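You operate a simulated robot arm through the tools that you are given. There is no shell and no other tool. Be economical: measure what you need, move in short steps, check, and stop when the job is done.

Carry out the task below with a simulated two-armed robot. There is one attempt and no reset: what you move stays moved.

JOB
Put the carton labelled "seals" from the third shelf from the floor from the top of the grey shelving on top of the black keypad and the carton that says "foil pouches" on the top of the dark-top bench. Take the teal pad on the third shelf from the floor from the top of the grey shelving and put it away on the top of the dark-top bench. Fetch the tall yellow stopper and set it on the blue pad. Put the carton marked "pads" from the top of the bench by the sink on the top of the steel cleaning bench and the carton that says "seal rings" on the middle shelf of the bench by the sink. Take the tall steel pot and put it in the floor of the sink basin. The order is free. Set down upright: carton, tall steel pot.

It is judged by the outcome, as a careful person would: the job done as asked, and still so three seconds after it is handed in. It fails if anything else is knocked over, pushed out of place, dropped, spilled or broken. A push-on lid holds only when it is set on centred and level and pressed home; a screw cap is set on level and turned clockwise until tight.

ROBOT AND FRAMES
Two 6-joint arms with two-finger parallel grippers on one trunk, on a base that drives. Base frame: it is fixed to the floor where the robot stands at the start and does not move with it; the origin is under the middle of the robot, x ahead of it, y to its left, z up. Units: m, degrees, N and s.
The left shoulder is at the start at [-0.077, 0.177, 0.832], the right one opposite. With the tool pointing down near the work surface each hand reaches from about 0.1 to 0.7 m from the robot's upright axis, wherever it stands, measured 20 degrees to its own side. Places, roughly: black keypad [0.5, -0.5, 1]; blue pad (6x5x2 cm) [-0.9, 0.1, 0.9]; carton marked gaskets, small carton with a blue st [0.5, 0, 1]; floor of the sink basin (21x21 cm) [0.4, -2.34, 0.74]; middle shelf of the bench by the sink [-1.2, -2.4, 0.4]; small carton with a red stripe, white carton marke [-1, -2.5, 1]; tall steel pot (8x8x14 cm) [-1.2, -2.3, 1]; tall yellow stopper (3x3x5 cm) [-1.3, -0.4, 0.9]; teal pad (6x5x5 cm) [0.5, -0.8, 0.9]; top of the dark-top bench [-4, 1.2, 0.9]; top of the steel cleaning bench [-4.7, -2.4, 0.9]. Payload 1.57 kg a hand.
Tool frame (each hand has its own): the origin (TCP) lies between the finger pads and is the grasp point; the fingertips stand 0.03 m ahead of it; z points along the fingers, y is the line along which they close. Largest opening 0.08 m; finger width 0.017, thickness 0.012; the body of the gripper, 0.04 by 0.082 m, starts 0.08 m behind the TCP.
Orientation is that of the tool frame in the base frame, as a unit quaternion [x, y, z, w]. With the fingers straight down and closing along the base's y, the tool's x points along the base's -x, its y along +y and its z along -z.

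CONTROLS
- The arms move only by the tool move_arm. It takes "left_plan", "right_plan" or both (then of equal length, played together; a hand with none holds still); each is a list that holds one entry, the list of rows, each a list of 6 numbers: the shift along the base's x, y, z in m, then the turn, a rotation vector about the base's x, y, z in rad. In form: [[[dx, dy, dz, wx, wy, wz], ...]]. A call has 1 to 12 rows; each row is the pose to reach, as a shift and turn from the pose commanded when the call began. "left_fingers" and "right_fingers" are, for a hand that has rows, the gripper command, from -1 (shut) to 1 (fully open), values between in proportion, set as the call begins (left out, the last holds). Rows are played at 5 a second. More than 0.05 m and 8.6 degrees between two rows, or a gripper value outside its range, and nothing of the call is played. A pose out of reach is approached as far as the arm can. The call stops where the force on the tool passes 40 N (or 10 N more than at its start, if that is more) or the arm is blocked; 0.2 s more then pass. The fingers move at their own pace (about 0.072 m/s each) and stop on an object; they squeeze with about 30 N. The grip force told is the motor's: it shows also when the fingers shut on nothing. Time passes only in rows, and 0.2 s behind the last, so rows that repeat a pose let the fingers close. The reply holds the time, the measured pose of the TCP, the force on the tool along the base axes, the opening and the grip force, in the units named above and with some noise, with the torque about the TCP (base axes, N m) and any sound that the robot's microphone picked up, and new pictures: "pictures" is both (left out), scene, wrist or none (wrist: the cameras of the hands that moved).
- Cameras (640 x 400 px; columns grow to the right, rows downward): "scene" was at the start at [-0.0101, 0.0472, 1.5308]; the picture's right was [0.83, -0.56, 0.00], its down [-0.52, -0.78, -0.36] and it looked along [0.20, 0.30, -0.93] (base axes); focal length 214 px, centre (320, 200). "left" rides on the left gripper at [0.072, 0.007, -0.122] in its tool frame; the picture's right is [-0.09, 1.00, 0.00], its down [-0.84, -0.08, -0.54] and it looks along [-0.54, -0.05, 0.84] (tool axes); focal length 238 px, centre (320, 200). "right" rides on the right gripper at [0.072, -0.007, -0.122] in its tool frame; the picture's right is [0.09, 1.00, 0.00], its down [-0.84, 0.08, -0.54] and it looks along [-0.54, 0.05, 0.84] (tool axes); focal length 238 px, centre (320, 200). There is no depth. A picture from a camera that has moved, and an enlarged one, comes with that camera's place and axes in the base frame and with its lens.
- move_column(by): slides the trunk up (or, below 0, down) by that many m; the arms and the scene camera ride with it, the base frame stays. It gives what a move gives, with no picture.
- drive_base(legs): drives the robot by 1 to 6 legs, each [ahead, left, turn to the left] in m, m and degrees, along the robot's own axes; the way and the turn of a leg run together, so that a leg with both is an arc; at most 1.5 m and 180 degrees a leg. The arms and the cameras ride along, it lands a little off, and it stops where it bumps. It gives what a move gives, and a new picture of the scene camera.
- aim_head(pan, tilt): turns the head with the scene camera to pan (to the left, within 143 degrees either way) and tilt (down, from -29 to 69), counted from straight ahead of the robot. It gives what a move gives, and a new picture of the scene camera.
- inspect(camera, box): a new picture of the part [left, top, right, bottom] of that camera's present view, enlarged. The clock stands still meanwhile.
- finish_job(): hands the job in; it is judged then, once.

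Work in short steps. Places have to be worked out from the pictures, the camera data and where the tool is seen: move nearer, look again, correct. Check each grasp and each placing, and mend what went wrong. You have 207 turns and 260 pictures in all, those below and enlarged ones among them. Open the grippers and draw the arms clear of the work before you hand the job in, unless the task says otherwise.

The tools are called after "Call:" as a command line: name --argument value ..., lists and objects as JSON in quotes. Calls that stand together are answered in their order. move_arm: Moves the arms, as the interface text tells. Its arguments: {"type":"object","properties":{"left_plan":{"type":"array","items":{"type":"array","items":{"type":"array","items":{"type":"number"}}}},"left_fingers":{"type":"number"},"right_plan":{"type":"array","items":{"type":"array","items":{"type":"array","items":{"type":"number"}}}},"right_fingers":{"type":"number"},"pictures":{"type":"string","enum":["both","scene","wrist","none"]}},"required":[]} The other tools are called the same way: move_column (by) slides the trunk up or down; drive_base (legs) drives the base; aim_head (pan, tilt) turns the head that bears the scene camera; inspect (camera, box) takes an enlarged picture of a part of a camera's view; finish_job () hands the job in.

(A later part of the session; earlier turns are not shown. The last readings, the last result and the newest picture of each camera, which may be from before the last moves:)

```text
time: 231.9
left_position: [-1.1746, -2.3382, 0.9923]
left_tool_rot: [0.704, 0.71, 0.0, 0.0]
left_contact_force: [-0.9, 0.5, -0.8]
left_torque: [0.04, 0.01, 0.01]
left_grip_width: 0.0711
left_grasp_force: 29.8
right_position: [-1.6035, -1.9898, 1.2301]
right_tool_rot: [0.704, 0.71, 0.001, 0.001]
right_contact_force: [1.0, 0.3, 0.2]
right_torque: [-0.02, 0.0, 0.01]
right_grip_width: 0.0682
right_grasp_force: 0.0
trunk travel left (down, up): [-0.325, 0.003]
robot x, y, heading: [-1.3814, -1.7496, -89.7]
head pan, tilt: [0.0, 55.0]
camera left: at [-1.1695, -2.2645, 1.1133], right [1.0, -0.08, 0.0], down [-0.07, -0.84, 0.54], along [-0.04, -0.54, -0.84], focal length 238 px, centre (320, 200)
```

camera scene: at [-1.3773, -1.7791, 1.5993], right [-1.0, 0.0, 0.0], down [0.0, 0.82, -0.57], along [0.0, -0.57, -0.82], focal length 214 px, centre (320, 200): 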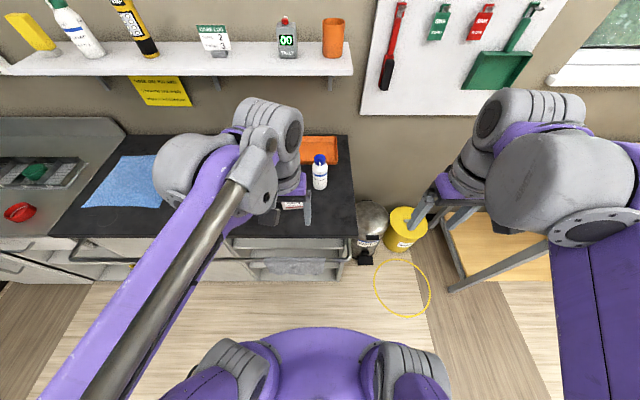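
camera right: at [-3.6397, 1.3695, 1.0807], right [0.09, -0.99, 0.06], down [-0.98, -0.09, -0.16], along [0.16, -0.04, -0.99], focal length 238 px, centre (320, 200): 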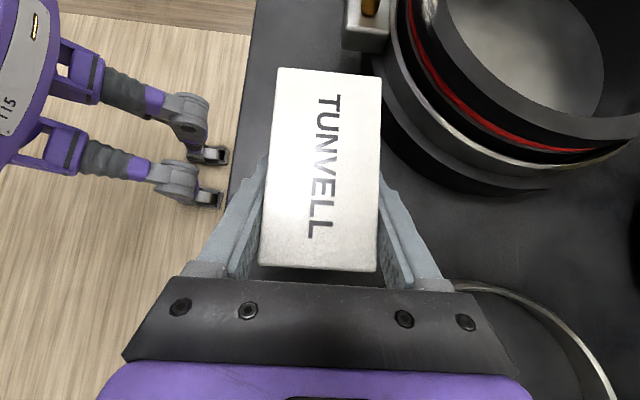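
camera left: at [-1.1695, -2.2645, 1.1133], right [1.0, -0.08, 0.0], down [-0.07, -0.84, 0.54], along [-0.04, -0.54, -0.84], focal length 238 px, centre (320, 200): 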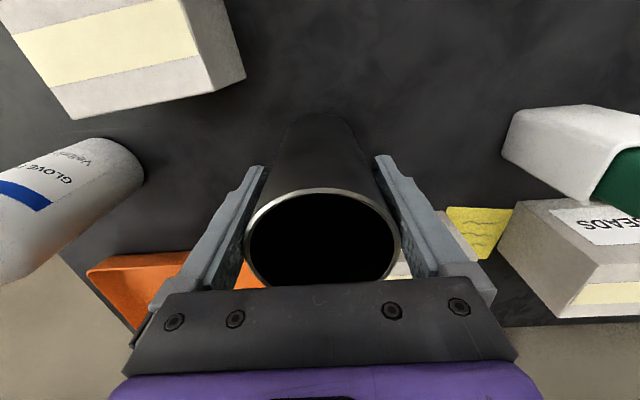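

Gripped (7.1 cm). I lift it straight up 15 cm and draw it back over the front.

Call:
move_arm --left_plan '[[[0, 0, 0.03, 0, 0, 0], [0, 0, 0.07, 0, 0, 0], [0, 0, 0.11, 0, 0, 0], [0, 0, 0.16, 0, 0, 0], [0, 0.03, 0.18, 0, 0, 0], [0, 0.07, 0.18, 0, 0, 0], [0, 0.11, 0.18, 0, 0, 0], [0, 0.15, 0.18, 0, 0, 0]]]' --pictures "wrist"

```text
time: 233.7
left_position: [-1.1752, -2.1859, 1.1729]
left_tool_rot: [0.703, 0.711, 0.001, -0.001]
left_contact_force: [0.1, -0.3, -1.4]
left_torque: [-0.02, -0.03, 0.03]
left_grip_width: 0.0709
left_grasp_force: 30.5
right_position: [-1.6025, -1.9873, 1.2313]
right_tool_rot: [0.704, 0.71, 0.001, 0.0]
right_contact_force: [-0.4, -0.2, 0.0]
right_torque: [-0.01, 0.02, -0.03]
right_grip_width: 0.0679
right_grasp_force: 0.1
trunk travel left (down, up): [-0.325, 0.003]
robot x, y, heading: [-1.3784, -1.7524, -89.9]
head pan, tilt: [0.0, 55.0]
camera left: at [-1.1688, -2.1135, 1.2943], right [1.0, -0.08, 0.0], down [-0.07, -0.84, 0.54], along [-0.04, -0.54, -0.84], focal length 238 px, centre (320, 200)
```

left: 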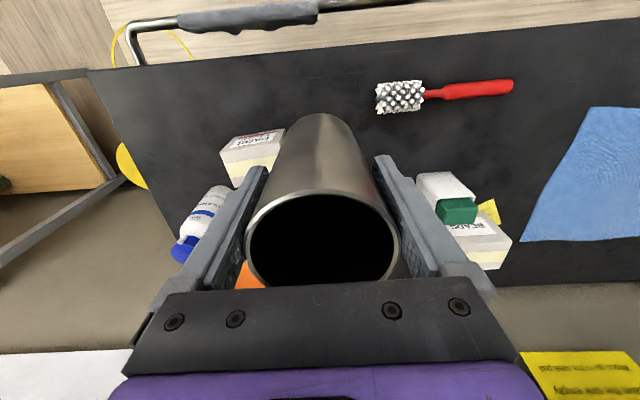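

Pot held firmly. I back 0.1 m and strafe east 1.1 m towards the sink, then look.

Call:
drive_base --legs '[[-0.1, 0, 0], [0, 1.2, 0]]'

Call:
aim_head --pan 35 --tilt 40

```text
time: 245.2
left_position: [0.0262, -2.088, 1.173]
left_tool_rot: [0.705, 0.709, 0.0, 0.0]
left_contact_force: [0.1, -0.5, -1.5]
left_torque: [0.06, 0.0, 0.02]
left_grip_width: 0.0705
left_grasp_force: 30.0
right_position: [-0.4033, -1.8875, 1.2309]
right_tool_rot: [0.705, 0.709, 0.002, 0.0]
right_contact_force: [0.8, 0.1, 0.2]
right_torque: [0.01, -0.03, 0.02]
right_grip_width: 0.0681
right_grasp_force: 0.1
trunk travel left (down, up): [-0.325, 0.003]
robot x, y, heading: [-0.1722, -1.6534, -90.3]
head pan, tilt: [0.0, 55.0]
camera scene: at [-0.1763, -1.678, 1.5992], right [-1.0, 0.0, 0.0], down [0.0, 0.82, -0.57], along [0.0, -0.57, -0.82], focal length 214 px, centre (320, 200)
```

scene: 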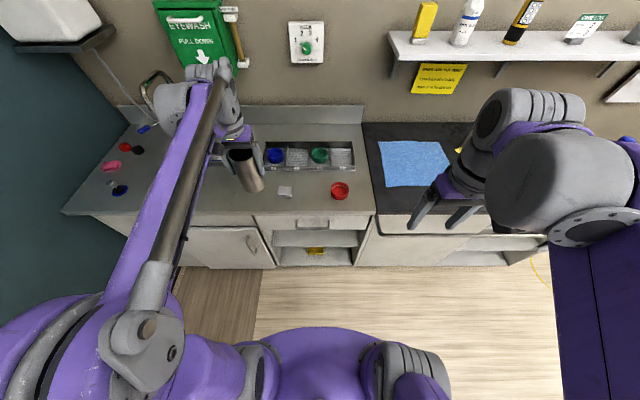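

```text
time: 246.2
left_position: [0.0258, -2.0878, 1.1717]
left_tool_rot: [0.705, 0.709, 0.001, -0.001]
left_contact_force: [0.1, 0.1, -2.1]
left_torque: [0.04, -0.01, 0.01]
left_grip_width: 0.0701
left_grasp_force: 30.1
right_position: [-0.4023, -1.8873, 1.2306]
right_tool_rot: [0.704, 0.71, 0.001, 0.001]
right_contact_force: [-0.5, -0.1, 0.1]
right_torque: [-0.02, 0.03, 0.05]
right_grip_width: 0.068
right_grasp_force: 0.2
trunk travel left (down, up): [-0.325, 0.003]
robot x, y, heading: [-0.1801, -1.6477, -90.1]
head pan, tilt: [35.0, 40.0]
camera scene: at [-0.1276, -1.6756, 1.6199], right [-0.82, -0.57, 0.0], down [-0.37, 0.53, -0.77], along [0.44, -0.63, -0.64], focal length 214 px, centre (320, 200)
```

scene: 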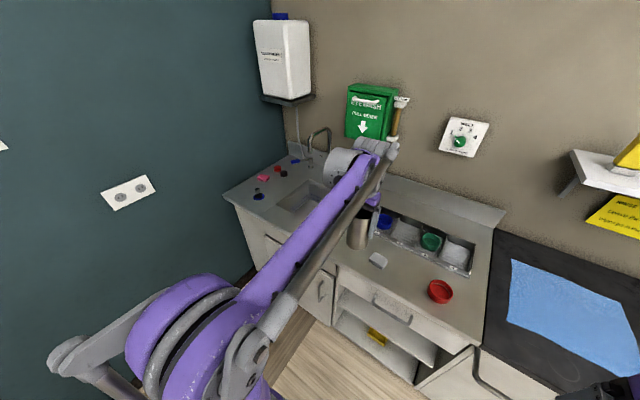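

The basin lies at about (0.4–0.46, −2.35); the wall leaves enough room for the elbow. I strafe 0.36 m further and forward 0.1 m.

Call:
drive_base --legs '[[0, 0.36, 0], [0.1, 0, 0]]'

Call:
aim_head --pan 0 --tilt 48

Call:
inspect --camera "left" --box '[0, 0, 640, 400]'

```text
time: 250.7
left_position: [0.3887, -2.1868, 1.173]
left_tool_rot: [0.704, 0.71, 0.001, 0.0]
left_contact_force: [-0.7, -0.4, -1.1]
left_torque: [0.0, 0.03, 0.02]
left_grip_width: 0.0701
left_grasp_force: 30.2
right_position: [-0.0399, -1.9857, 1.2303]
right_tool_rot: [0.705, 0.709, -0.001, 0.001]
right_contact_force: [0.2, 0.0, 0.2]
right_torque: [-0.01, -0.05, 0.01]
right_grip_width: 0.0681
right_grasp_force: 0.0
trunk travel left (down, up): [-0.325, 0.003]
robot x, y, heading: [0.1839, -1.7529, -90.1]
head pan, tilt: [35.0, 40.0]
camera scene: at [0.2345, -1.7735, 1.6196], right [-0.82, -0.57, 0.0], down [-0.37, 0.53, -0.77], along [0.44, -0.63, -0.64], focal length 214 px, centre (320, 200)
```

scene: 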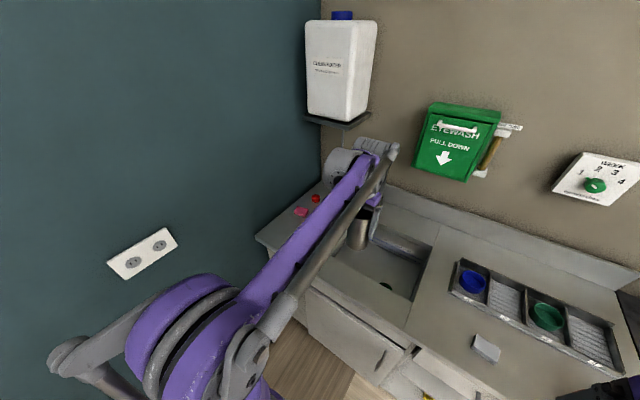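

```text
time: 251.7
left_position: [0.3876, -2.187, 1.1728]
left_tool_rot: [0.704, 0.711, 0.001, -0.002]
left_contact_force: [-0.2, 0.2, -1.4]
left_torque: [0.0, 0.01, -0.03]
left_grip_width: 0.07
left_grasp_force: 29.7
right_position: [-0.041, -1.9869, 1.2306]
right_tool_rot: [0.705, 0.709, 0.001, 0.001]
right_contact_force: [-0.1, -0.8, 0.4]
right_torque: [0.02, -0.01, -0.04]
right_grip_width: 0.0682
right_grasp_force: 0.0
trunk travel left (down, up): [-0.325, 0.003]
robot x, y, heading: [0.1889, -1.7454, -90.0]
head pan, tilt: [0.0, 48.0]
camera scene: at [0.1858, -1.7833, 1.6084], right [-1.0, 0.0, 0.0], down [0.0, 0.74, -0.67], along [0.0, -0.67, -0.74], focal length 214 px, centre (320, 200)
```

scene: 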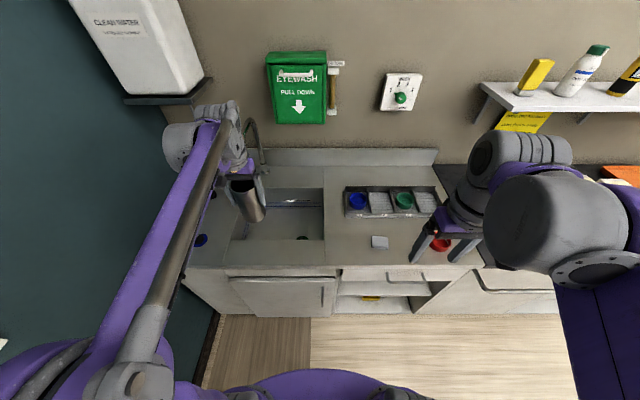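

```text
1.00 times, centred on (320, 200) of left (not enlarged: the box is as wide or as high as the picture)
camera zoom: at [0.3936, -2.1139, 1.2941], right [1.0, -0.08, 0.0], down [-0.07, -0.84, 0.54], along [-0.05, -0.54, -0.84], focal length 238 px, centre (320, 200)
```

zoom: 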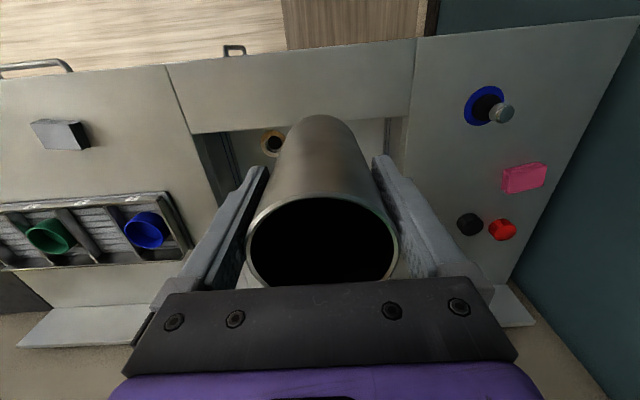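

The basin opening spans about x 0.17–0.52, y −2.22…−2.50. I check where the tap's spout is before lowering.

Call:
inspect --camera "scene" --box '[160, 90, 360, 260]'

```text
2.35 times, centred on (260, 175) of scene
camera zoom: at [0.1858, -1.7833, 1.6084], right [-1.0, 0.0, 0.0], down [0.0, 0.74, -0.67], along [0.0, -0.67, -0.74], focal length 505 px, centre (461, 259)
```

zoom: 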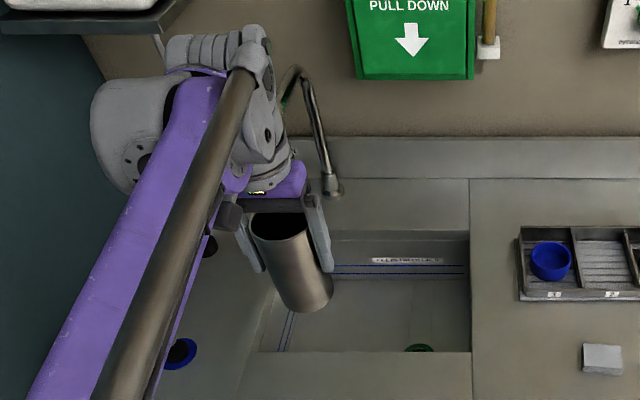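

The tap stays back at y≈−2.57, clear of the spot. I move over (0.385, −2.345) and lower the pot part-way into the basin.

Call:
move_arm --left_plan '[[[0, -0.045, 0, 0, 0, 0], [0, -0.09, 0, 0, 0, 0], [0, -0.13, 0, 0, 0, 0], [0, -0.158, 0, 0, 0, 0], [0, -0.158, -0.045, 0, 0, 0], [0, -0.158, -0.09, 0, 0, 0], [0, -0.158, -0.135, 0, 0, 0], [0, -0.158, -0.18, 0, 0, 0], [0, -0.158, -0.225, 0, 0, 0]]]' --pictures "both"

```text
time: 253.7
left_position: [0.3891, -2.3448, 0.9459]
left_tool_rot: [0.704, 0.71, 0.002, 0.0]
left_contact_force: [0.5, -0.2, -1.3]
left_torque: [0.01, -0.04, 0.0]
left_grip_width: 0.0697
left_grasp_force: 29.5
right_position: [-0.0396, -1.9879, 1.2308]
right_tool_rot: [0.704, 0.71, 0.002, -0.001]
right_contact_force: [-0.7, 0.3, -0.6]
right_torque: [0.0, 0.0, 0.03]
right_grip_width: 0.0681
right_grasp_force: 0.0
trunk travel left (down, up): [-0.325, 0.003]
robot x, y, heading: [0.1828, -1.7489, -90.3]
head pan, tilt: [0.0, 48.0]
camera scene: at [0.186, -1.7846, 1.6084], right [-1.0, 0.0, 0.0], down [0.0, 0.74, -0.67], along [0.0, -0.67, -0.74], focal length 214 px, centre (320, 200)
camera left: at [0.3936, -2.2724, 1.0679], right [1.0, -0.08, 0.0], down [-0.07, -0.84, 0.54], along [-0.05, -0.54, -0.84], focal length 238 px, centre (320, 200)
```

scene: 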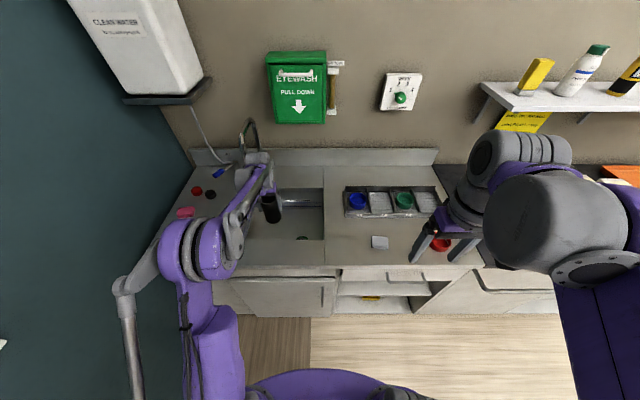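
left: 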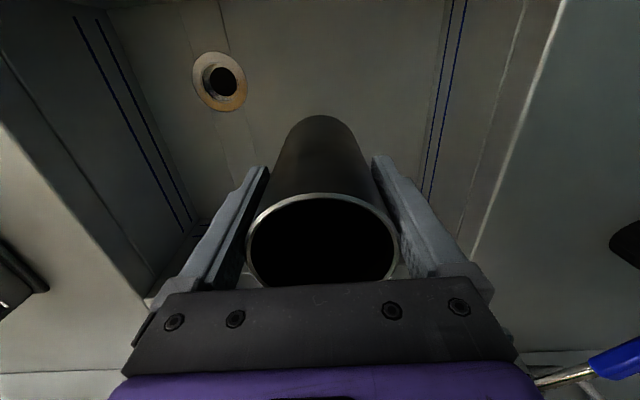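

The pot is inside the basin opening with room on all sides. I lower until it touches the floor.

Call:
move_arm --left_plan '[[[0, 0, -0.04, 0, 0, 0], [0, 0, -0.08, 0, 0, 0], [0, 0, -0.1, 0, 0, 0], [0, 0, -0.11, 0, 0, 0], [0, 0, -0.116, 0, 0, 0], [0, 0, -0.121, 0, 0, 0]]]' --pictures "wrist"

```text
time: 255.1
left_position: [0.387, -2.3443, 0.8267]
left_tool_rot: [0.705, 0.709, 0.0, 0.0]
left_contact_force: [-0.7, 6.0, 15.5]
left_torque: [-0.28, 0.11, -0.02]
left_grip_width: 0.0662
left_grasp_force: 30.1
right_position: [-0.0409, -1.9853, 1.2324]
right_tool_rot: [0.705, 0.709, -0.001, 0.001]
right_contact_force: [0.7, -0.4, 0.2]
right_torque: [0.01, -0.01, -0.01]
right_grip_width: 0.0679
right_grasp_force: 0.1
trunk travel left (down, up): [-0.325, 0.003]
robot x, y, heading: [0.1857, -1.7473, -90.2]
head pan, tilt: [0.0, 48.0]
camera left: at [0.3933, -2.2707, 0.9491], right [1.0, -0.08, 0.0], down [-0.07, -0.84, 0.54], along [-0.05, -0.54, -0.84], focal length 238 px, centre (320, 200)
```

left: 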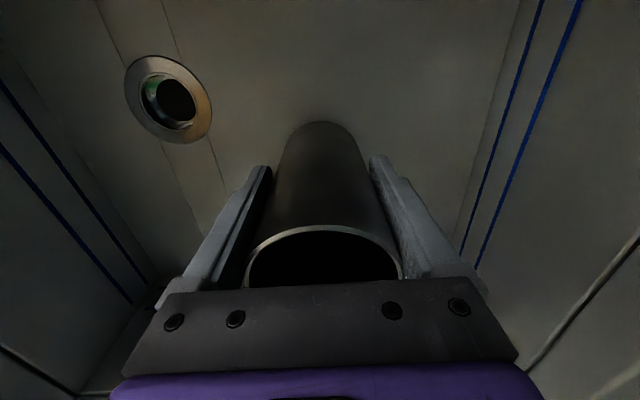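

It rests on the basin floor. I open and rise straight up.

Call:
move_arm --left_plan '[[[0, 0, 0, 0, 0, 0], [0, 0, 0, 0, 0, 0], [0, 0, 0.03, 0, 0, 0], [0, 0, 0.07, 0, 0, 0], [0, 0, 0.12, 0, 0, 0], [0, 0, 0.165, 0, 0, 0], [0, 0, 0.21, 0, 0, 0], [0, 0, 0.255, 0, 0, 0], [0, 0, 0.3, 0, 0, 0], [0, 0, 0.345, 0, 0, 0]]]' --left_fingers 1 --pictures "both"

```text
time: 257.3
left_position: [0.388, -2.3456, 1.1724]
left_tool_rot: [0.704, 0.71, 0.0, -0.001]
left_contact_force: [0.3, 0.2, 0.7]
left_torque: [-0.01, 0.0, 0.02]
left_grip_width: 0.0799
left_grasp_force: 0.1
right_position: [-0.0407, -1.9856, 1.2297]
right_tool_rot: [0.705, 0.709, 0.001, 0.001]
right_contact_force: [0.0, -0.5, -0.2]
right_torque: [-0.03, -0.03, 0.01]
right_grip_width: 0.0682
right_grasp_force: 0.1
trunk travel left (down, up): [-0.325, 0.003]
robot x, y, heading: [0.1847, -1.7474, -90.0]
head pan, tilt: [0.0, 48.0]
camera scene: at [0.1856, -1.7836, 1.6084], right [-1.0, 0.0, 0.0], down [0.0, 0.74, -0.67], along [0.0, -0.67, -0.74], focal length 214 px, centre (320, 200)
camera left: at [0.3936, -2.2725, 1.2943], right [1.0, -0.08, 0.0], down [-0.07, -0.84, 0.54], along [-0.05, -0.54, -0.84], focal length 238 px, centre (320, 200)
```

scene: 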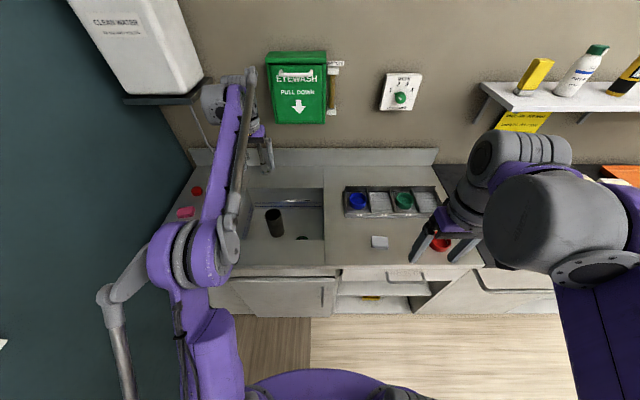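
left: 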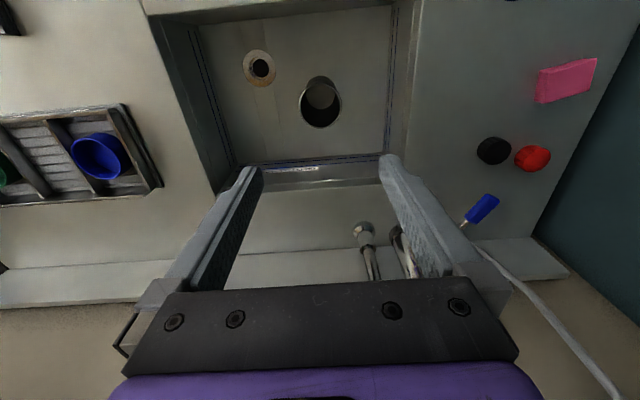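

The pot stands upright in the basin. I draw the left hand back, back away and drive west to inspect the bench's open shelves.

Call:
move_arm --left_plan '[[[0, 0.045, 0, 0, 0, 0], [0, 0.09, 0, 0, 0, 0], [0, 0.135, 0, 0, 0, 0], [0, 0.18, 0, 0, 0, 0], [0, 0.225, 0, 0, 0, 0], [0, 0.27, 0, 0, 0, 0]]]' --pictures "none"

Call:
drive_base --legs '[[-0.35, 0, 0], [0, -1.3, 0]]'

Call:
aim_head --pan 5 --tilt 48

```text
time: 258.7
left_position: [0.3886, -2.0725, 1.1722]
left_tool_rot: [0.705, 0.709, 0.0, -0.001]
left_contact_force: [0.5, 1.0, -0.2]
left_torque: [-0.05, -0.01, -0.02]
left_grip_width: 0.0801
left_grasp_force: 0.1
right_position: [-0.041, -1.9845, 1.2298]
right_tool_rot: [0.704, 0.71, 0.0, 0.0]
right_contact_force: [0.4, 0.3, -0.1]
right_torque: [-0.05, -0.01, 0.02]
right_grip_width: 0.068
right_grasp_force: 0.0
trunk travel left (down, up): [-0.325, 0.003]
robot x, y, heading: [0.1888, -1.7457, -89.8]
head pan, tilt: [0.0, 48.0]
```

```text
time: 272.2
left_position: [-0.9099, -1.7269, 1.1715]
left_tool_rot: [0.7, 0.714, 0.002, 0.0]
left_contact_force: [0.2, -0.5, -0.1]
left_torque: [0.03, 0.01, 0.0]
left_grip_width: 0.08
left_grasp_force: 0.2
right_position: [-1.3392, -1.6424, 1.2322]
right_tool_rot: [0.7, 0.714, 0.0, 0.0]
right_contact_force: [0.1, 0.0, 0.7]
right_torque: [0.01, 0.01, -0.03]
right_grip_width: 0.0681
right_grasp_force: 0.2
trunk travel left (down, up): [-0.325, 0.003]
robot x, y, heading: [-1.1156, -1.4034, -89.4]
head pan, tilt: [0.0, 48.0]
camera scene: at [-1.1152, -1.4373, 1.6084], right [-1.0, -0.01, 0.0], down [-0.01, 0.74, -0.67], along [0.01, -0.67, -0.74], focal length 214 px, centre (320, 200)
```

scene: 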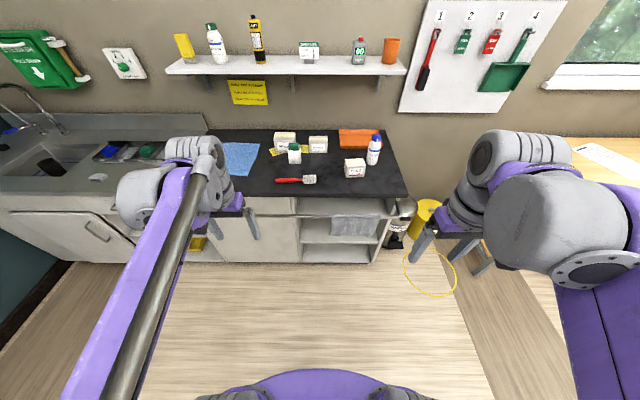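

```text
time: 272.9
left_position: [-0.908, -1.7255, 1.1707]
left_tool_rot: [0.7, 0.714, 0.001, -0.001]
left_contact_force: [-0.1, 0.2, 0.8]
left_torque: [0.0, 0.02, 0.03]
left_grip_width: 0.0802
left_grasp_force: 0.0
right_position: [-1.3385, -1.6427, 1.2304]
right_tool_rot: [0.701, 0.713, 0.001, 0.0]
right_contact_force: [-0.7, 0.5, 0.7]
right_torque: [0.01, 0.0, 0.01]
right_grip_width: 0.068
right_grasp_force: 0.1
trunk travel left (down, up): [-0.325, 0.003]
robot x, y, heading: [-1.1182, -1.4018, -89.3]
head pan, tilt: [5.0, 48.0]
camera scene: at [-1.1084, -1.437, 1.6084], right [-1.0, -0.1, 0.0], down [-0.07, 0.74, -0.67], along [0.06, -0.67, -0.74], focal length 214 px, centre (320, 200)
```

scene: 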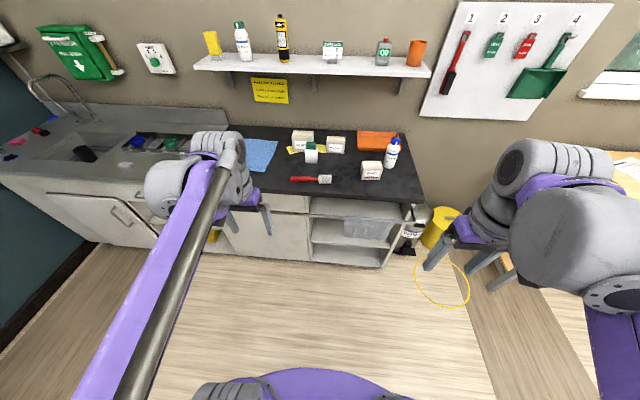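

Now I zoom on the bench top cartons and the open shelves below.

Call:
inspect --camera "scene" --box '[260, 110, 460, 280]'

Call:
inspect --camera "scene" --box '[280, 120, 400, 195]'

```text
2.35 times, centred on (360, 195) of scene
camera zoom: at [-1.1084, -1.437, 1.6084], right [-1.0, -0.1, 0.0], down [-0.07, 0.74, -0.67], along [0.06, -0.67, -0.74], focal length 505 px, centre (226, 212)
```

zoom: 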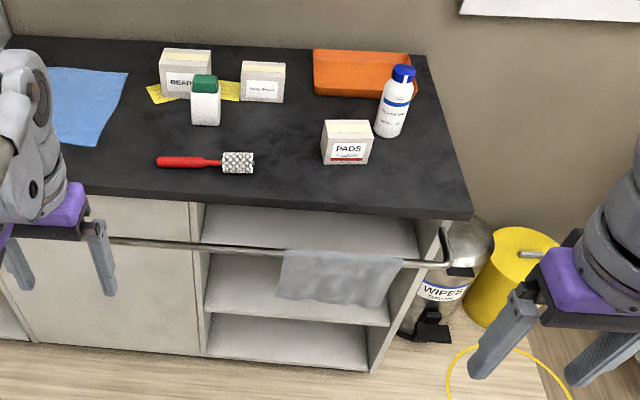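

```text
5.33 times, centred on (340, 158) of scene
camera zoom: at [-1.1084, -1.437, 1.6084], right [-1.0, -0.1, 0.0], down [-0.07, 0.74, -0.67], along [0.06, -0.67, -0.74], focal length 1144 px, centre (213, 427)
```

zoom: 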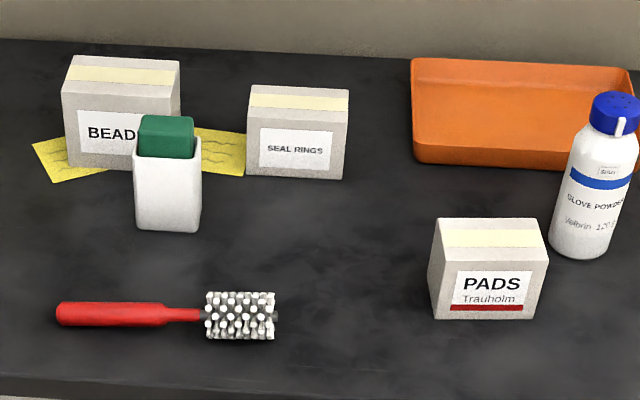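

SEAL RINGS is confirmed, centred about (−1.105, −2.467), about 10 cm wide. I'll grip it across its depth with the right hand leaning from the west, later yaw the hand so it points forward, and set it on the middle shelf. First the right hand takes the leaning pose.

Call:
move_arm --right_plan '[[[0.01, 0, 0, 0, 0, -0.143], [0.02, 0, 0, 0, 0, -0.286], [0.03, 0, 0, 0, 0, -0.429], [0.04, 0, 0, 0, 0, -0.571], [0.06, 0, 0, 0, 0, -0.714], [0.08, 0, 0, 0, 0, -0.857], [0.1, 0, 0, 0, 0, -1.0], [0.12, 0, 0, 0, 0, -1.143], [0.14, 0, 0, 0, 0, -1.286], [0.15, 0, 0, 0, 0, -1.429], [0.15, 0, 0, 0, 0, -1.571]]]' --right_fingers 1 --pictures "none"

Call:
move_arm --right_plan '[[[0, 0, -0.02, 0, -0.14, 0], [0, 0, -0.04, 0, -0.28, 0], [0, 0, -0.06, 0, -0.42, 0], [0, 0, -0.08, 0, -0.56, 0], [0, 0, -0.1, 0, -0.7, 0], [0, 0, -0.11, 0, -0.785, 0]]]' --pictures "scene"

```text
time: 275.3
left_position: [-0.9099, -1.726, 1.1714]
left_tool_rot: [0.7, 0.714, 0.001, -0.001]
left_contact_force: [-0.4, 1.2, 0.6]
left_torque: [0.01, 0.0, 0.04]
left_grip_width: 0.0798
left_grasp_force: 0.1
right_position: [-1.1887, -1.642, 1.231]
right_tool_rot: [1.0, 0.009, 0.001, 0.001]
right_contact_force: [0.5, 0.6, -0.4]
right_torque: [0.01, 0.02, 0.03]
right_grip_width: 0.0799
right_grasp_force: 0.2
trunk travel left (down, up): [-0.325, 0.003]
robot x, y, heading: [-1.1156, -1.4065, -89.3]
head pan, tilt: [5.0, 48.0]
```

```text
time: 276.7
left_position: [-0.9098, -1.7261, 1.1711]
left_tool_rot: [0.7, 0.714, 0.001, -0.001]
left_contact_force: [0.1, -0.1, 0.0]
left_torque: [-0.01, 0.02, -0.01]
left_grip_width: 0.0802
left_grasp_force: 0.1
right_position: [-1.1907, -1.6432, 1.1206]
right_tool_rot: [0.924, 0.009, 0.383, 0.004]
right_contact_force: [-0.4, -0.1, -0.2]
right_torque: [-0.03, -0.03, 0.01]
right_grip_width: 0.0799
right_grasp_force: 0.1
trunk travel left (down, up): [-0.325, 0.003]
robot x, y, heading: [-1.1126, -1.399, -89.5]
head pan, tilt: [5.0, 48.0]
camera scene: at [-1.1085, -1.4371, 1.6084], right [-1.0, -0.1, 0.0], down [-0.07, 0.74, -0.67], along [0.07, -0.67, -0.74], focal length 214 px, centre (320, 200)
```

scene: 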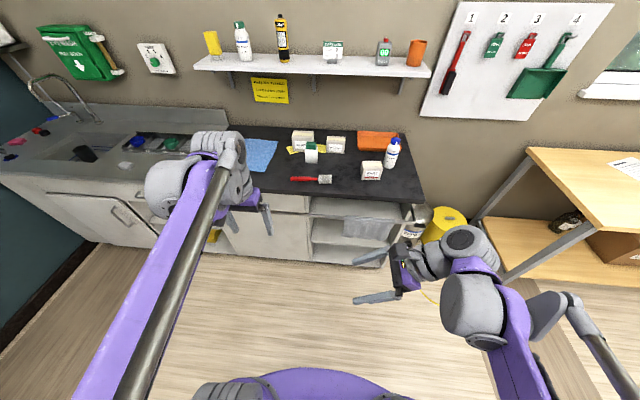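

The leaning pose is reached. I drive forward 0.42 m towards the bench.

Call:
drive_base --legs '[[0.42, 0, -0.5]]'

Call:
move_arm --right_plan '[[[0, -0.045, 0, 0, 0, 0], [0, -0.09, 0, 0, 0, 0], [0, -0.135, 0, 0, 0, 0], [0, -0.18, 0, 0, 0, 0], [0, -0.225, 0, 0, 0, 0], [0, -0.27, 0, 0, 0, 0]]]' --pictures "both"

```text
time: 279.3
left_position: [-0.9106, -2.144, 1.1704]
left_tool_rot: [0.704, 0.71, 0.001, -0.001]
left_contact_force: [-0.9, 0.0, 0.0]
left_torque: [-0.01, -0.05, 0.01]
left_grip_width: 0.0798
left_grasp_force: 0.0
right_position: [-1.1899, -2.0592, 1.1216]
right_tool_rot: [0.924, 0.003, 0.383, 0.005]
right_contact_force: [0.4, 0.0, 0.6]
right_torque: [-0.04, -0.01, -0.03]
right_grip_width: 0.0799
right_grasp_force: 0.0
trunk travel left (down, up): [-0.325, 0.003]
robot x, y, heading: [-1.1089, -1.822, -90.1]
head pan, tilt: [5.0, 48.0]
camera scene: at [-1.1064, -1.854, 1.6083], right [-1.0, -0.09, 0.0], down [-0.07, 0.74, -0.67], along [0.06, -0.67, -0.74], focal length 214 px, centre (320, 200)
```

scene: 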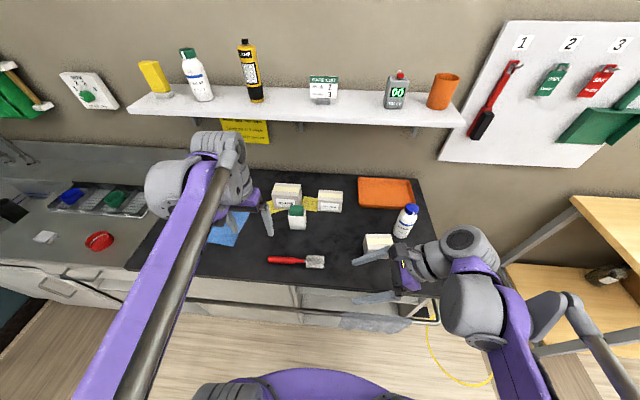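

```text
time: 280.7
left_position: [-0.9106, -2.1469, 1.1709]
left_tool_rot: [0.704, 0.71, 0.001, -0.002]
left_contact_force: [0.4, 0.6, -0.5]
left_torque: [0.03, 0.04, 0.0]
left_grip_width: 0.0802
left_grasp_force: 0.0
right_position: [-1.1901, -2.3314, 1.1197]
right_tool_rot: [0.924, 0.003, 0.383, 0.006]
right_contact_force: [0.9, -0.2, 1.0]
right_torque: [0.02, 0.01, 0.0]
right_grip_width: 0.08
right_grasp_force: 0.1
trunk travel left (down, up): [-0.325, 0.003]
robot x, y, heading: [-1.1125, -1.8205, -90.2]
head pan, tilt: [5.0, 48.0]
camera scene: at [-1.1066, -1.8564, 1.6084], right [-1.0, -0.09, 0.0], down [-0.07, 0.74, -0.67], along [0.06, -0.67, -0.74], focal length 214 px, centre (320, 200)
camera right: at [-1.224, -2.3229, 1.2567], right [0.07, -0.99, 0.08], down [-0.97, -0.08, -0.21], along [0.21, -0.06, -0.98], focal length 238 px, centre (320, 200)
```

scene: 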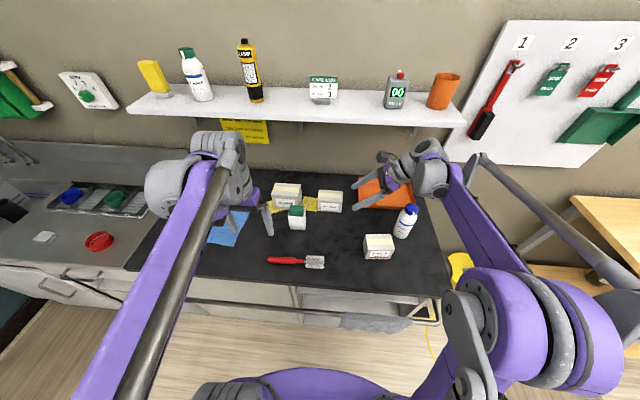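
right: 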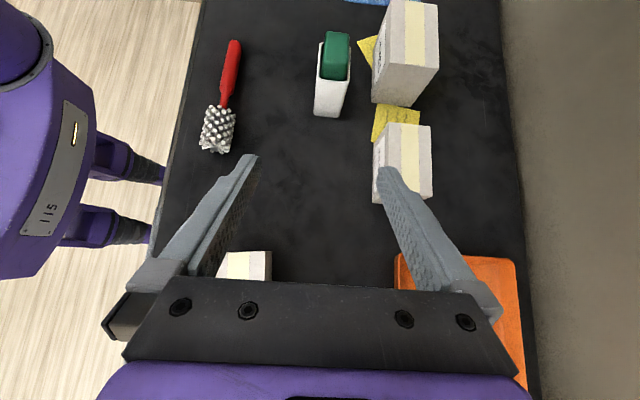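

SEAL RINGS spans x −1.144…−1.04, y −2.43…−2.49. I shift to y≈−2.461 beside its west end and descend.

Call:
move_arm --right_plan '[[[0, -0.04, 0, 0, 0, 0], [0, -0.08, 0, 0, 0, 0], [0, -0.13, 0, 0, 0, 0], [0, -0.13, -0.045, 0, 0, 0], [0, -0.13, -0.09, 0, 0, 0], [0, -0.13, -0.135, 0, 0, 0], [0, -0.13, -0.165, 0, 0, 0]]]' --pictures "both"

```text
time: 282.3
left_position: [-0.91, -2.1482, 1.1704]
left_tool_rot: [0.704, 0.71, 0.001, -0.001]
left_contact_force: [-0.2, -0.3, -0.4]
left_torque: [0.05, -0.01, 0.0]
left_grip_width: 0.08
left_grasp_force: 0.0
right_position: [-1.1883, -2.4605, 0.9543]
right_tool_rot: [0.924, 0.003, 0.383, 0.006]
right_contact_force: [0.5, -0.1, -0.5]
right_torque: [0.02, 0.01, 0.03]
right_grip_width: 0.08
right_grasp_force: 0.1
trunk travel left (down, up): [-0.325, 0.003]
robot x, y, heading: [-1.1133, -1.8203, -89.9]
head pan, tilt: [5.0, 48.0]
camera scene: at [-1.1067, -1.8574, 1.6086], right [-1.0, -0.09, 0.0], down [-0.07, 0.74, -0.67], along [0.06, -0.67, -0.74], focal length 214 px, centre (320, 200)
camera right: at [-1.2225, -2.4529, 1.0919], right [0.07, -0.99, 0.08], down [-0.97, -0.08, -0.21], along [0.21, -0.06, -0.98], focal length 238 px, centre (320, 200)
```

scene: 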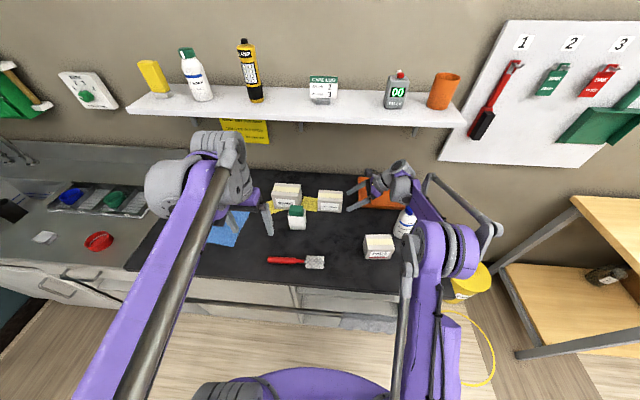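
right: 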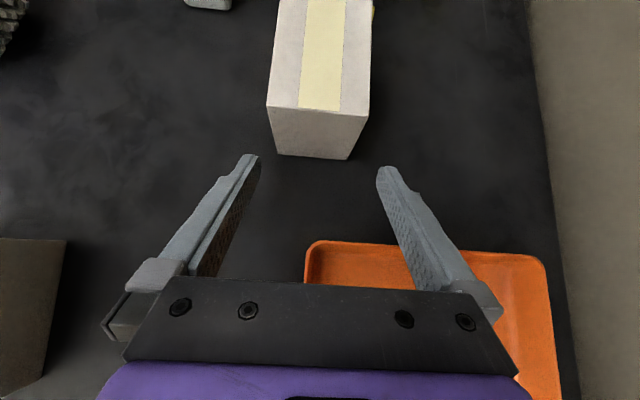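

The carton is centred between the fingers (y≈−2.458). I slide in 8.5 cm eastwards and grip.

Call:
move_arm --right_plan '[[[0.03, 0.003, -0.007, 0, 0, 0], [0.06, 0.003, -0.009, 0, 0, 0], [0.086, 0.003, -0.009, 0, 0, 0]]]' --pictures "wrist"

Call:
move_arm --right_plan '[[[0, 0, 0, 0, 0, 0], [0, 0, 0, 0, 0, 0], [0, 0, 0, 0, 0, 0]]]' --right_fingers -1 --pictures "none"

Call:
move_arm --right_plan '[[[0, 0, 0.03, 0, 0, 0], [0, 0, 0.07, 0, 0, 0], [0, 0, 0.11, 0, 0, 0], [0, 0, 0.15, 0, 0, 0], [0, 0.04, 0.17, 0, 0, 0], [0, 0.08, 0.18, 0, 0, 0], [0, 0.12, 0.18, 0, 0, 0]]]' --pictures "both"

```text
time: 283.1
left_position: [-0.9101, -2.1457, 1.1717]
left_tool_rot: [0.704, 0.71, 0.001, -0.001]
left_contact_force: [0.2, 0.8, -0.1]
left_torque: [0.0, -0.03, 0.0]
left_grip_width: 0.0799
left_grasp_force: 0.0
right_position: [-1.1006, -2.4557, 0.9459]
right_tool_rot: [0.924, 0.003, 0.382, 0.006]
right_contact_force: [0.3, -0.1, 0.7]
right_torque: [0.01, -0.04, 0.0]
right_grip_width: 0.0797
right_grasp_force: 0.1
trunk travel left (down, up): [-0.325, 0.003]
robot x, y, heading: [-1.114, -1.8201, -89.7]
head pan, tilt: [5.0, 48.0]
camera right: at [-1.1351, -2.4471, 1.0837], right [0.07, -0.99, 0.08], down [-0.97, -0.08, -0.21], along [0.21, -0.06, -0.98], focal length 238 px, centre (320, 200)
```

right: 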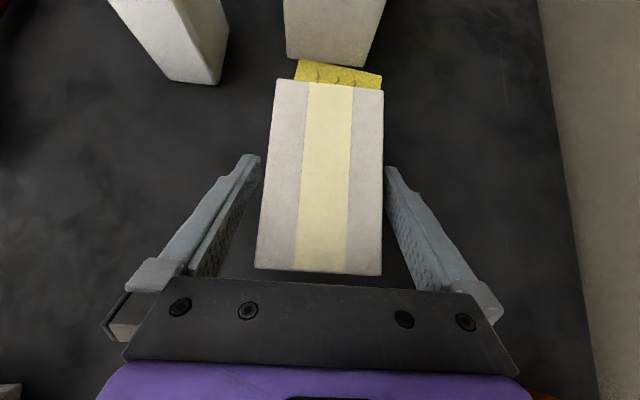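

```text
time: 283.9
left_position: [-0.9094, -2.1454, 1.172]
left_tool_rot: [0.705, 0.71, 0.001, -0.001]
left_contact_force: [0.5, 0.3, 0.0]
left_torque: [0.04, -0.01, -0.01]
left_grip_width: 0.0797
left_grasp_force: 0.0
right_position: [-1.1021, -2.4543, 0.9469]
right_tool_rot: [0.924, 0.003, 0.382, 0.006]
right_contact_force: [0.4, 0.2, 0.3]
right_torque: [0.03, -0.02, -0.05]
right_grip_width: 0.0596
right_grasp_force: 29.9
trunk travel left (down, up): [-0.325, 0.003]
robot x, y, heading: [-1.1129, -1.816, -90.0]
head pan, tilt: [5.0, 48.0]
```

```text
time: 285.5
left_position: [-0.9106, -2.1451, 1.1713]
left_tool_rot: [0.704, 0.71, 0.0, -0.001]
left_contact_force: [0.3, 0.3, -0.1]
left_torque: [-0.01, -0.03, -0.01]
left_grip_width: 0.08
left_grasp_force: 0.1
right_position: [-1.1041, -2.3353, 1.1256]
right_tool_rot: [0.924, 0.003, 0.383, 0.006]
right_contact_force: [-0.2, 0.5, -1.4]
right_torque: [0.01, 0.02, -0.03]
right_grip_width: 0.0595
right_grasp_force: 29.8
trunk travel left (down, up): [-0.325, 0.003]
robot x, y, heading: [-1.1121, -1.8214, -90.0]
head pan, tilt: [5.0, 48.0]
camera scene: at [-1.1066, -1.8534, 1.6085], right [-1.0, -0.09, 0.0], down [-0.07, 0.74, -0.67], along [0.06, -0.67, -0.74], focal length 214 px, centre (320, 200)
camera right: at [-1.1377, -2.3269, 1.2633], right [0.07, -0.99, 0.08], down [-0.97, -0.08, -0.21], along [0.21, -0.06, -0.98], focal length 238 px, centre (320, 200)
```

scene: 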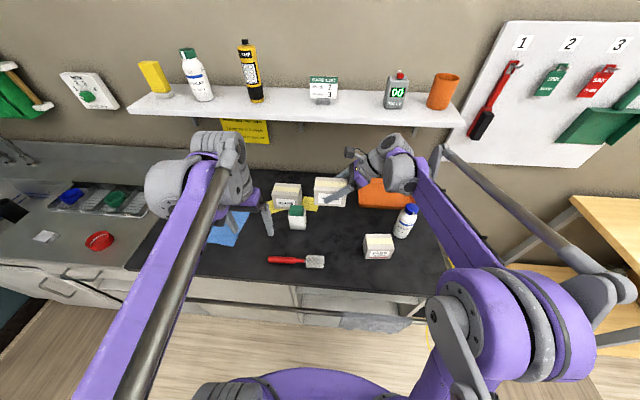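
right: 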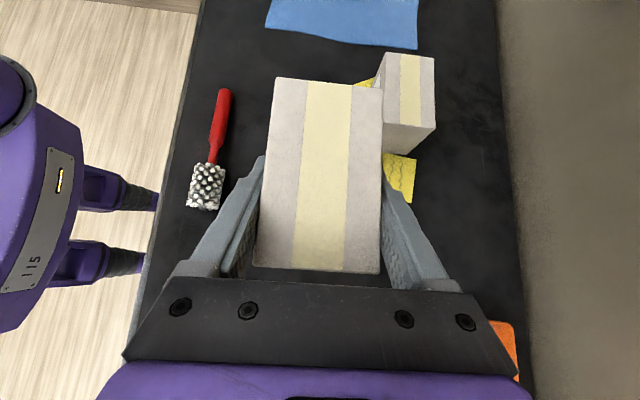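

SEAL RINGS is held. I draw the hand back, reverse the base 0.55 m, and try yawing the hand −90° so it points forward.

Call:
move_arm --right_plan '[[[0, 0.045, 0, 0, 0, 0], [0, 0.09, 0, 0, 0, 0], [0, 0.135, 0, 0, 0, 0], [0, 0.18, 0, 0, 0, 0]]]' --pictures "none"

Call:
drive_base --legs '[[-0.5, 0, 0]]'

Call:
move_arm --right_plan '[[[0, 0, 0, 0, 0, -0.143], [0, 0, 0, 0, 0, -0.286], [0, 0, 0, 0, 0, -0.429], [-0.01, 0, 0, 0, 0, -0.571], [-0.02, 0, 0, 0, 0, -0.714], [-0.03, 0, 0, 0, 0, -0.857], [-0.04, 0, 0, 0, 0, -1.0], [-0.05, 0, 0, 0, 0, -1.143], [-0.06, 0, 0, 0, 0, -1.286], [-0.07, 0, 0, 0, 0, -1.429], [-0.08, 0, 0, 0, 0, -1.571]]]' --pictures "both"

```text
time: 286.5
left_position: [-0.9109, -2.1444, 1.1712]
left_tool_rot: [0.704, 0.71, 0.001, -0.001]
left_contact_force: [0.3, -0.1, 0.3]
left_torque: [-0.01, 0.0, 0.01]
left_grip_width: 0.0799
left_grasp_force: 0.1
right_position: [-1.1037, -2.154, 1.1266]
right_tool_rot: [0.924, 0.004, 0.382, 0.005]
right_contact_force: [-0.1, -0.1, -1.2]
right_torque: [-0.03, 0.0, 0.0]
right_grip_width: 0.0595
right_grasp_force: 30.1
trunk travel left (down, up): [-0.325, 0.003]
robot x, y, heading: [-1.1156, -1.816, -89.8]
head pan, tilt: [5.0, 48.0]
```

```text
time: 289.4
left_position: [-0.91, -1.6485, 1.1718]
left_tool_rot: [0.705, 0.709, 0.001, 0.0]
left_contact_force: [-0.2, 0.5, 0.6]
left_torque: [0.0, 0.01, 0.04]
left_grip_width: 0.08
left_grasp_force: 0.1
right_position: [-1.1041, -1.6596, 1.1266]
right_tool_rot: [0.924, 0.003, 0.383, 0.006]
right_contact_force: [0.0, -0.8, -0.4]
right_torque: [0.01, 0.0, -0.03]
right_grip_width: 0.0598
right_grasp_force: 30.4
trunk travel left (down, up): [-0.325, 0.003]
robot x, y, heading: [-1.1139, -1.3201, -90.3]
head pan, tilt: [5.0, 48.0]
camera scene: at [-1.1065, -1.3561, 1.6086], right [-1.0, -0.09, 0.0], down [-0.06, 0.74, -0.67], along [0.06, -0.67, -0.74], focal length 214 px, centre (320, 200)
```

scene: 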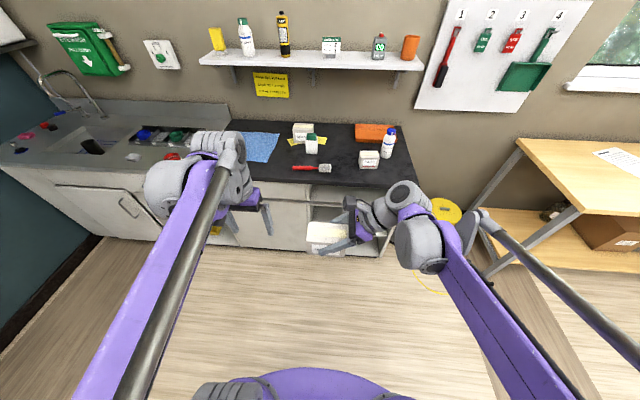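

```text
time: 291.8
left_position: [-0.9102, -1.6468, 1.1719]
left_tool_rot: [0.705, 0.709, 0.001, -0.001]
left_contact_force: [0.3, -0.1, -0.2]
left_torque: [-0.02, -0.05, -0.01]
left_grip_width: 0.0799
left_grasp_force: 0.0
right_position: [-1.2983, -1.6617, 1.1264]
right_tool_rot: [0.662, -0.644, 0.275, 0.267]
right_contact_force: [-0.4, 0.7, -0.5]
right_torque: [0.01, 0.0, 0.01]
right_grip_width: 0.0593
right_grasp_force: 29.5
right hand out of reach, approached as far as the arm can: row 9, 10, 11
trunk travel left (down, up): [-0.325, 0.003]
robot x, y, heading: [-1.1133, -1.3198, -90.1]
head pan, tilt: [5.0, 48.0]
camera scene: at [-1.1063, -1.3552, 1.6084], right [-1.0, -0.09, 0.0], down [-0.06, 0.74, -0.67], along [0.06, -0.67, -0.74], focal length 214 px, centre (320, 200)
camera right: at [-1.29, -1.626, 1.2635], right [-0.99, -0.09, 0.07], down [-0.1, 0.97, -0.21], along [-0.04, -0.22, -0.98], focal length 238 px, centre (320, 200)
```

scene: 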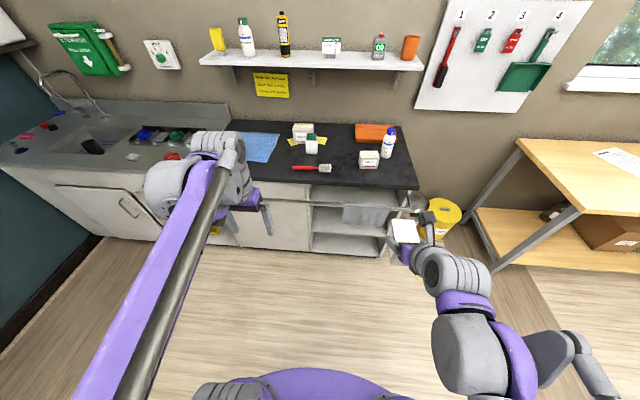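
right: 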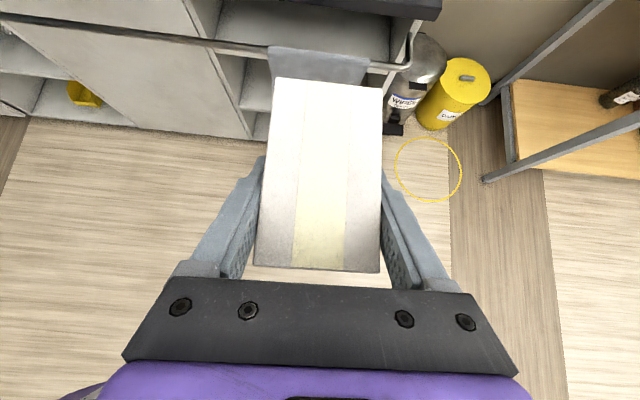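

The hand now points forward with the carton upright. I lower the trunk fully and look at the shelf bay from that height.

Call:
move_column --by -0.32

Call:
drive_base --legs '[[0, 0.22, 0]]'

Call:
aim_head --pan -10 --tilt 45

```text
time: 295.0
left_position: [-0.9105, -1.6474, 0.8509]
left_tool_rot: [0.704, 0.71, 0.001, -0.001]
left_contact_force: [0.7, -1.1, -0.6]
left_torque: [0.0, 0.0, 0.01]
left_grip_width: 0.0798
left_grasp_force: 0.1
right_position: [-1.2971, -1.6344, 0.7388]
right_tool_rot: [0.682, -0.666, 0.218, 0.21]
right_contact_force: [0.1, 0.0, -1.7]
right_torque: [-0.04, 0.02, 0.01]
right_grip_width: 0.0596
right_grasp_force: 29.9
trunk travel left (down, up): [-0.005, 0.323]
robot x, y, heading: [-1.114, -1.321, -90.2]
head pan, tilt: [5.0, 48.0]
```

```text
time: 297.5
left_position: [-0.689, -1.6474, 0.8508]
left_tool_rot: [0.704, 0.71, 0.001, 0.0]
left_contact_force: [-0.2, 0.6, 0.0]
left_torque: [-0.01, 0.0, 0.01]
left_grip_width: 0.0802
left_grasp_force: 0.0
right_position: [-1.0748, -1.6347, 0.7389]
right_tool_rot: [0.682, -0.665, 0.219, 0.211]
right_contact_force: [-0.9, 0.4, -1.3]
right_torque: [-0.02, -0.02, 0.01]
right_grip_width: 0.0597
right_grasp_force: 30.5
trunk travel left (down, up): [-0.005, 0.323]
robot x, y, heading: [-0.8952, -1.3193, -90.0]
head pan, tilt: [5.0, 48.0]
camera scene: at [-0.8855, -1.4084, 1.2808], right [-1.0, -0.09, 0.0], down [-0.06, 0.74, -0.67], along [0.06, -0.67, -0.74], focal length 214 px, centre (320, 200)
```

scene: 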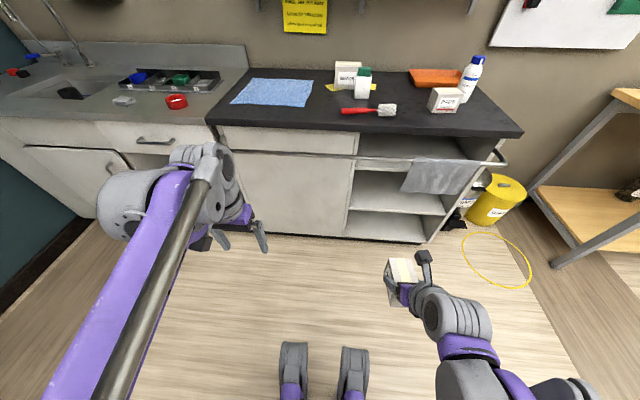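

```text
time: 298.3
left_position: [-0.6904, -1.6465, 0.851]
left_tool_rot: [0.705, 0.71, 0.001, 0.0]
left_contact_force: [0.2, -0.6, 0.0]
left_torque: [0.04, 0.01, -0.02]
left_grip_width: 0.0798
left_grasp_force: 0.2
right_position: [-1.0753, -1.6356, 0.7393]
right_tool_rot: [0.683, -0.664, 0.219, 0.21]
right_contact_force: [0.1, 0.2, -2.0]
right_torque: [0.0, -0.01, -0.02]
right_grip_width: 0.0595
right_grasp_force: 29.8
trunk travel left (down, up): [-0.005, 0.323]
robot x, y, heading: [-0.8928, -1.3221, -90.0]
head pan, tilt: [-10.0, 45.0]
camera scene: at [-0.9066, -1.41, 1.285], right [-0.98, 0.17, 0.0], down [0.12, 0.7, -0.71], along [-0.12, -0.7, -0.71], focal length 214 px, centre (320, 200)
```

scene: 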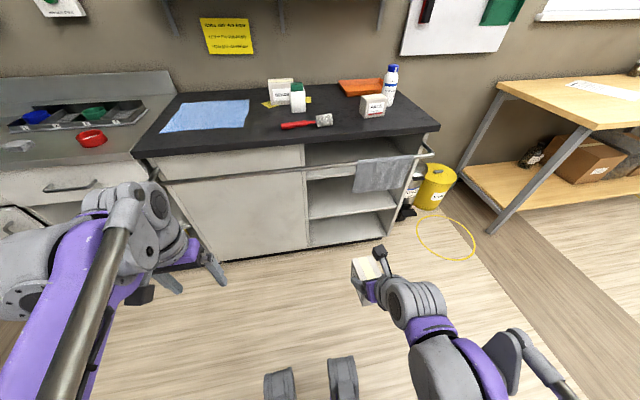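

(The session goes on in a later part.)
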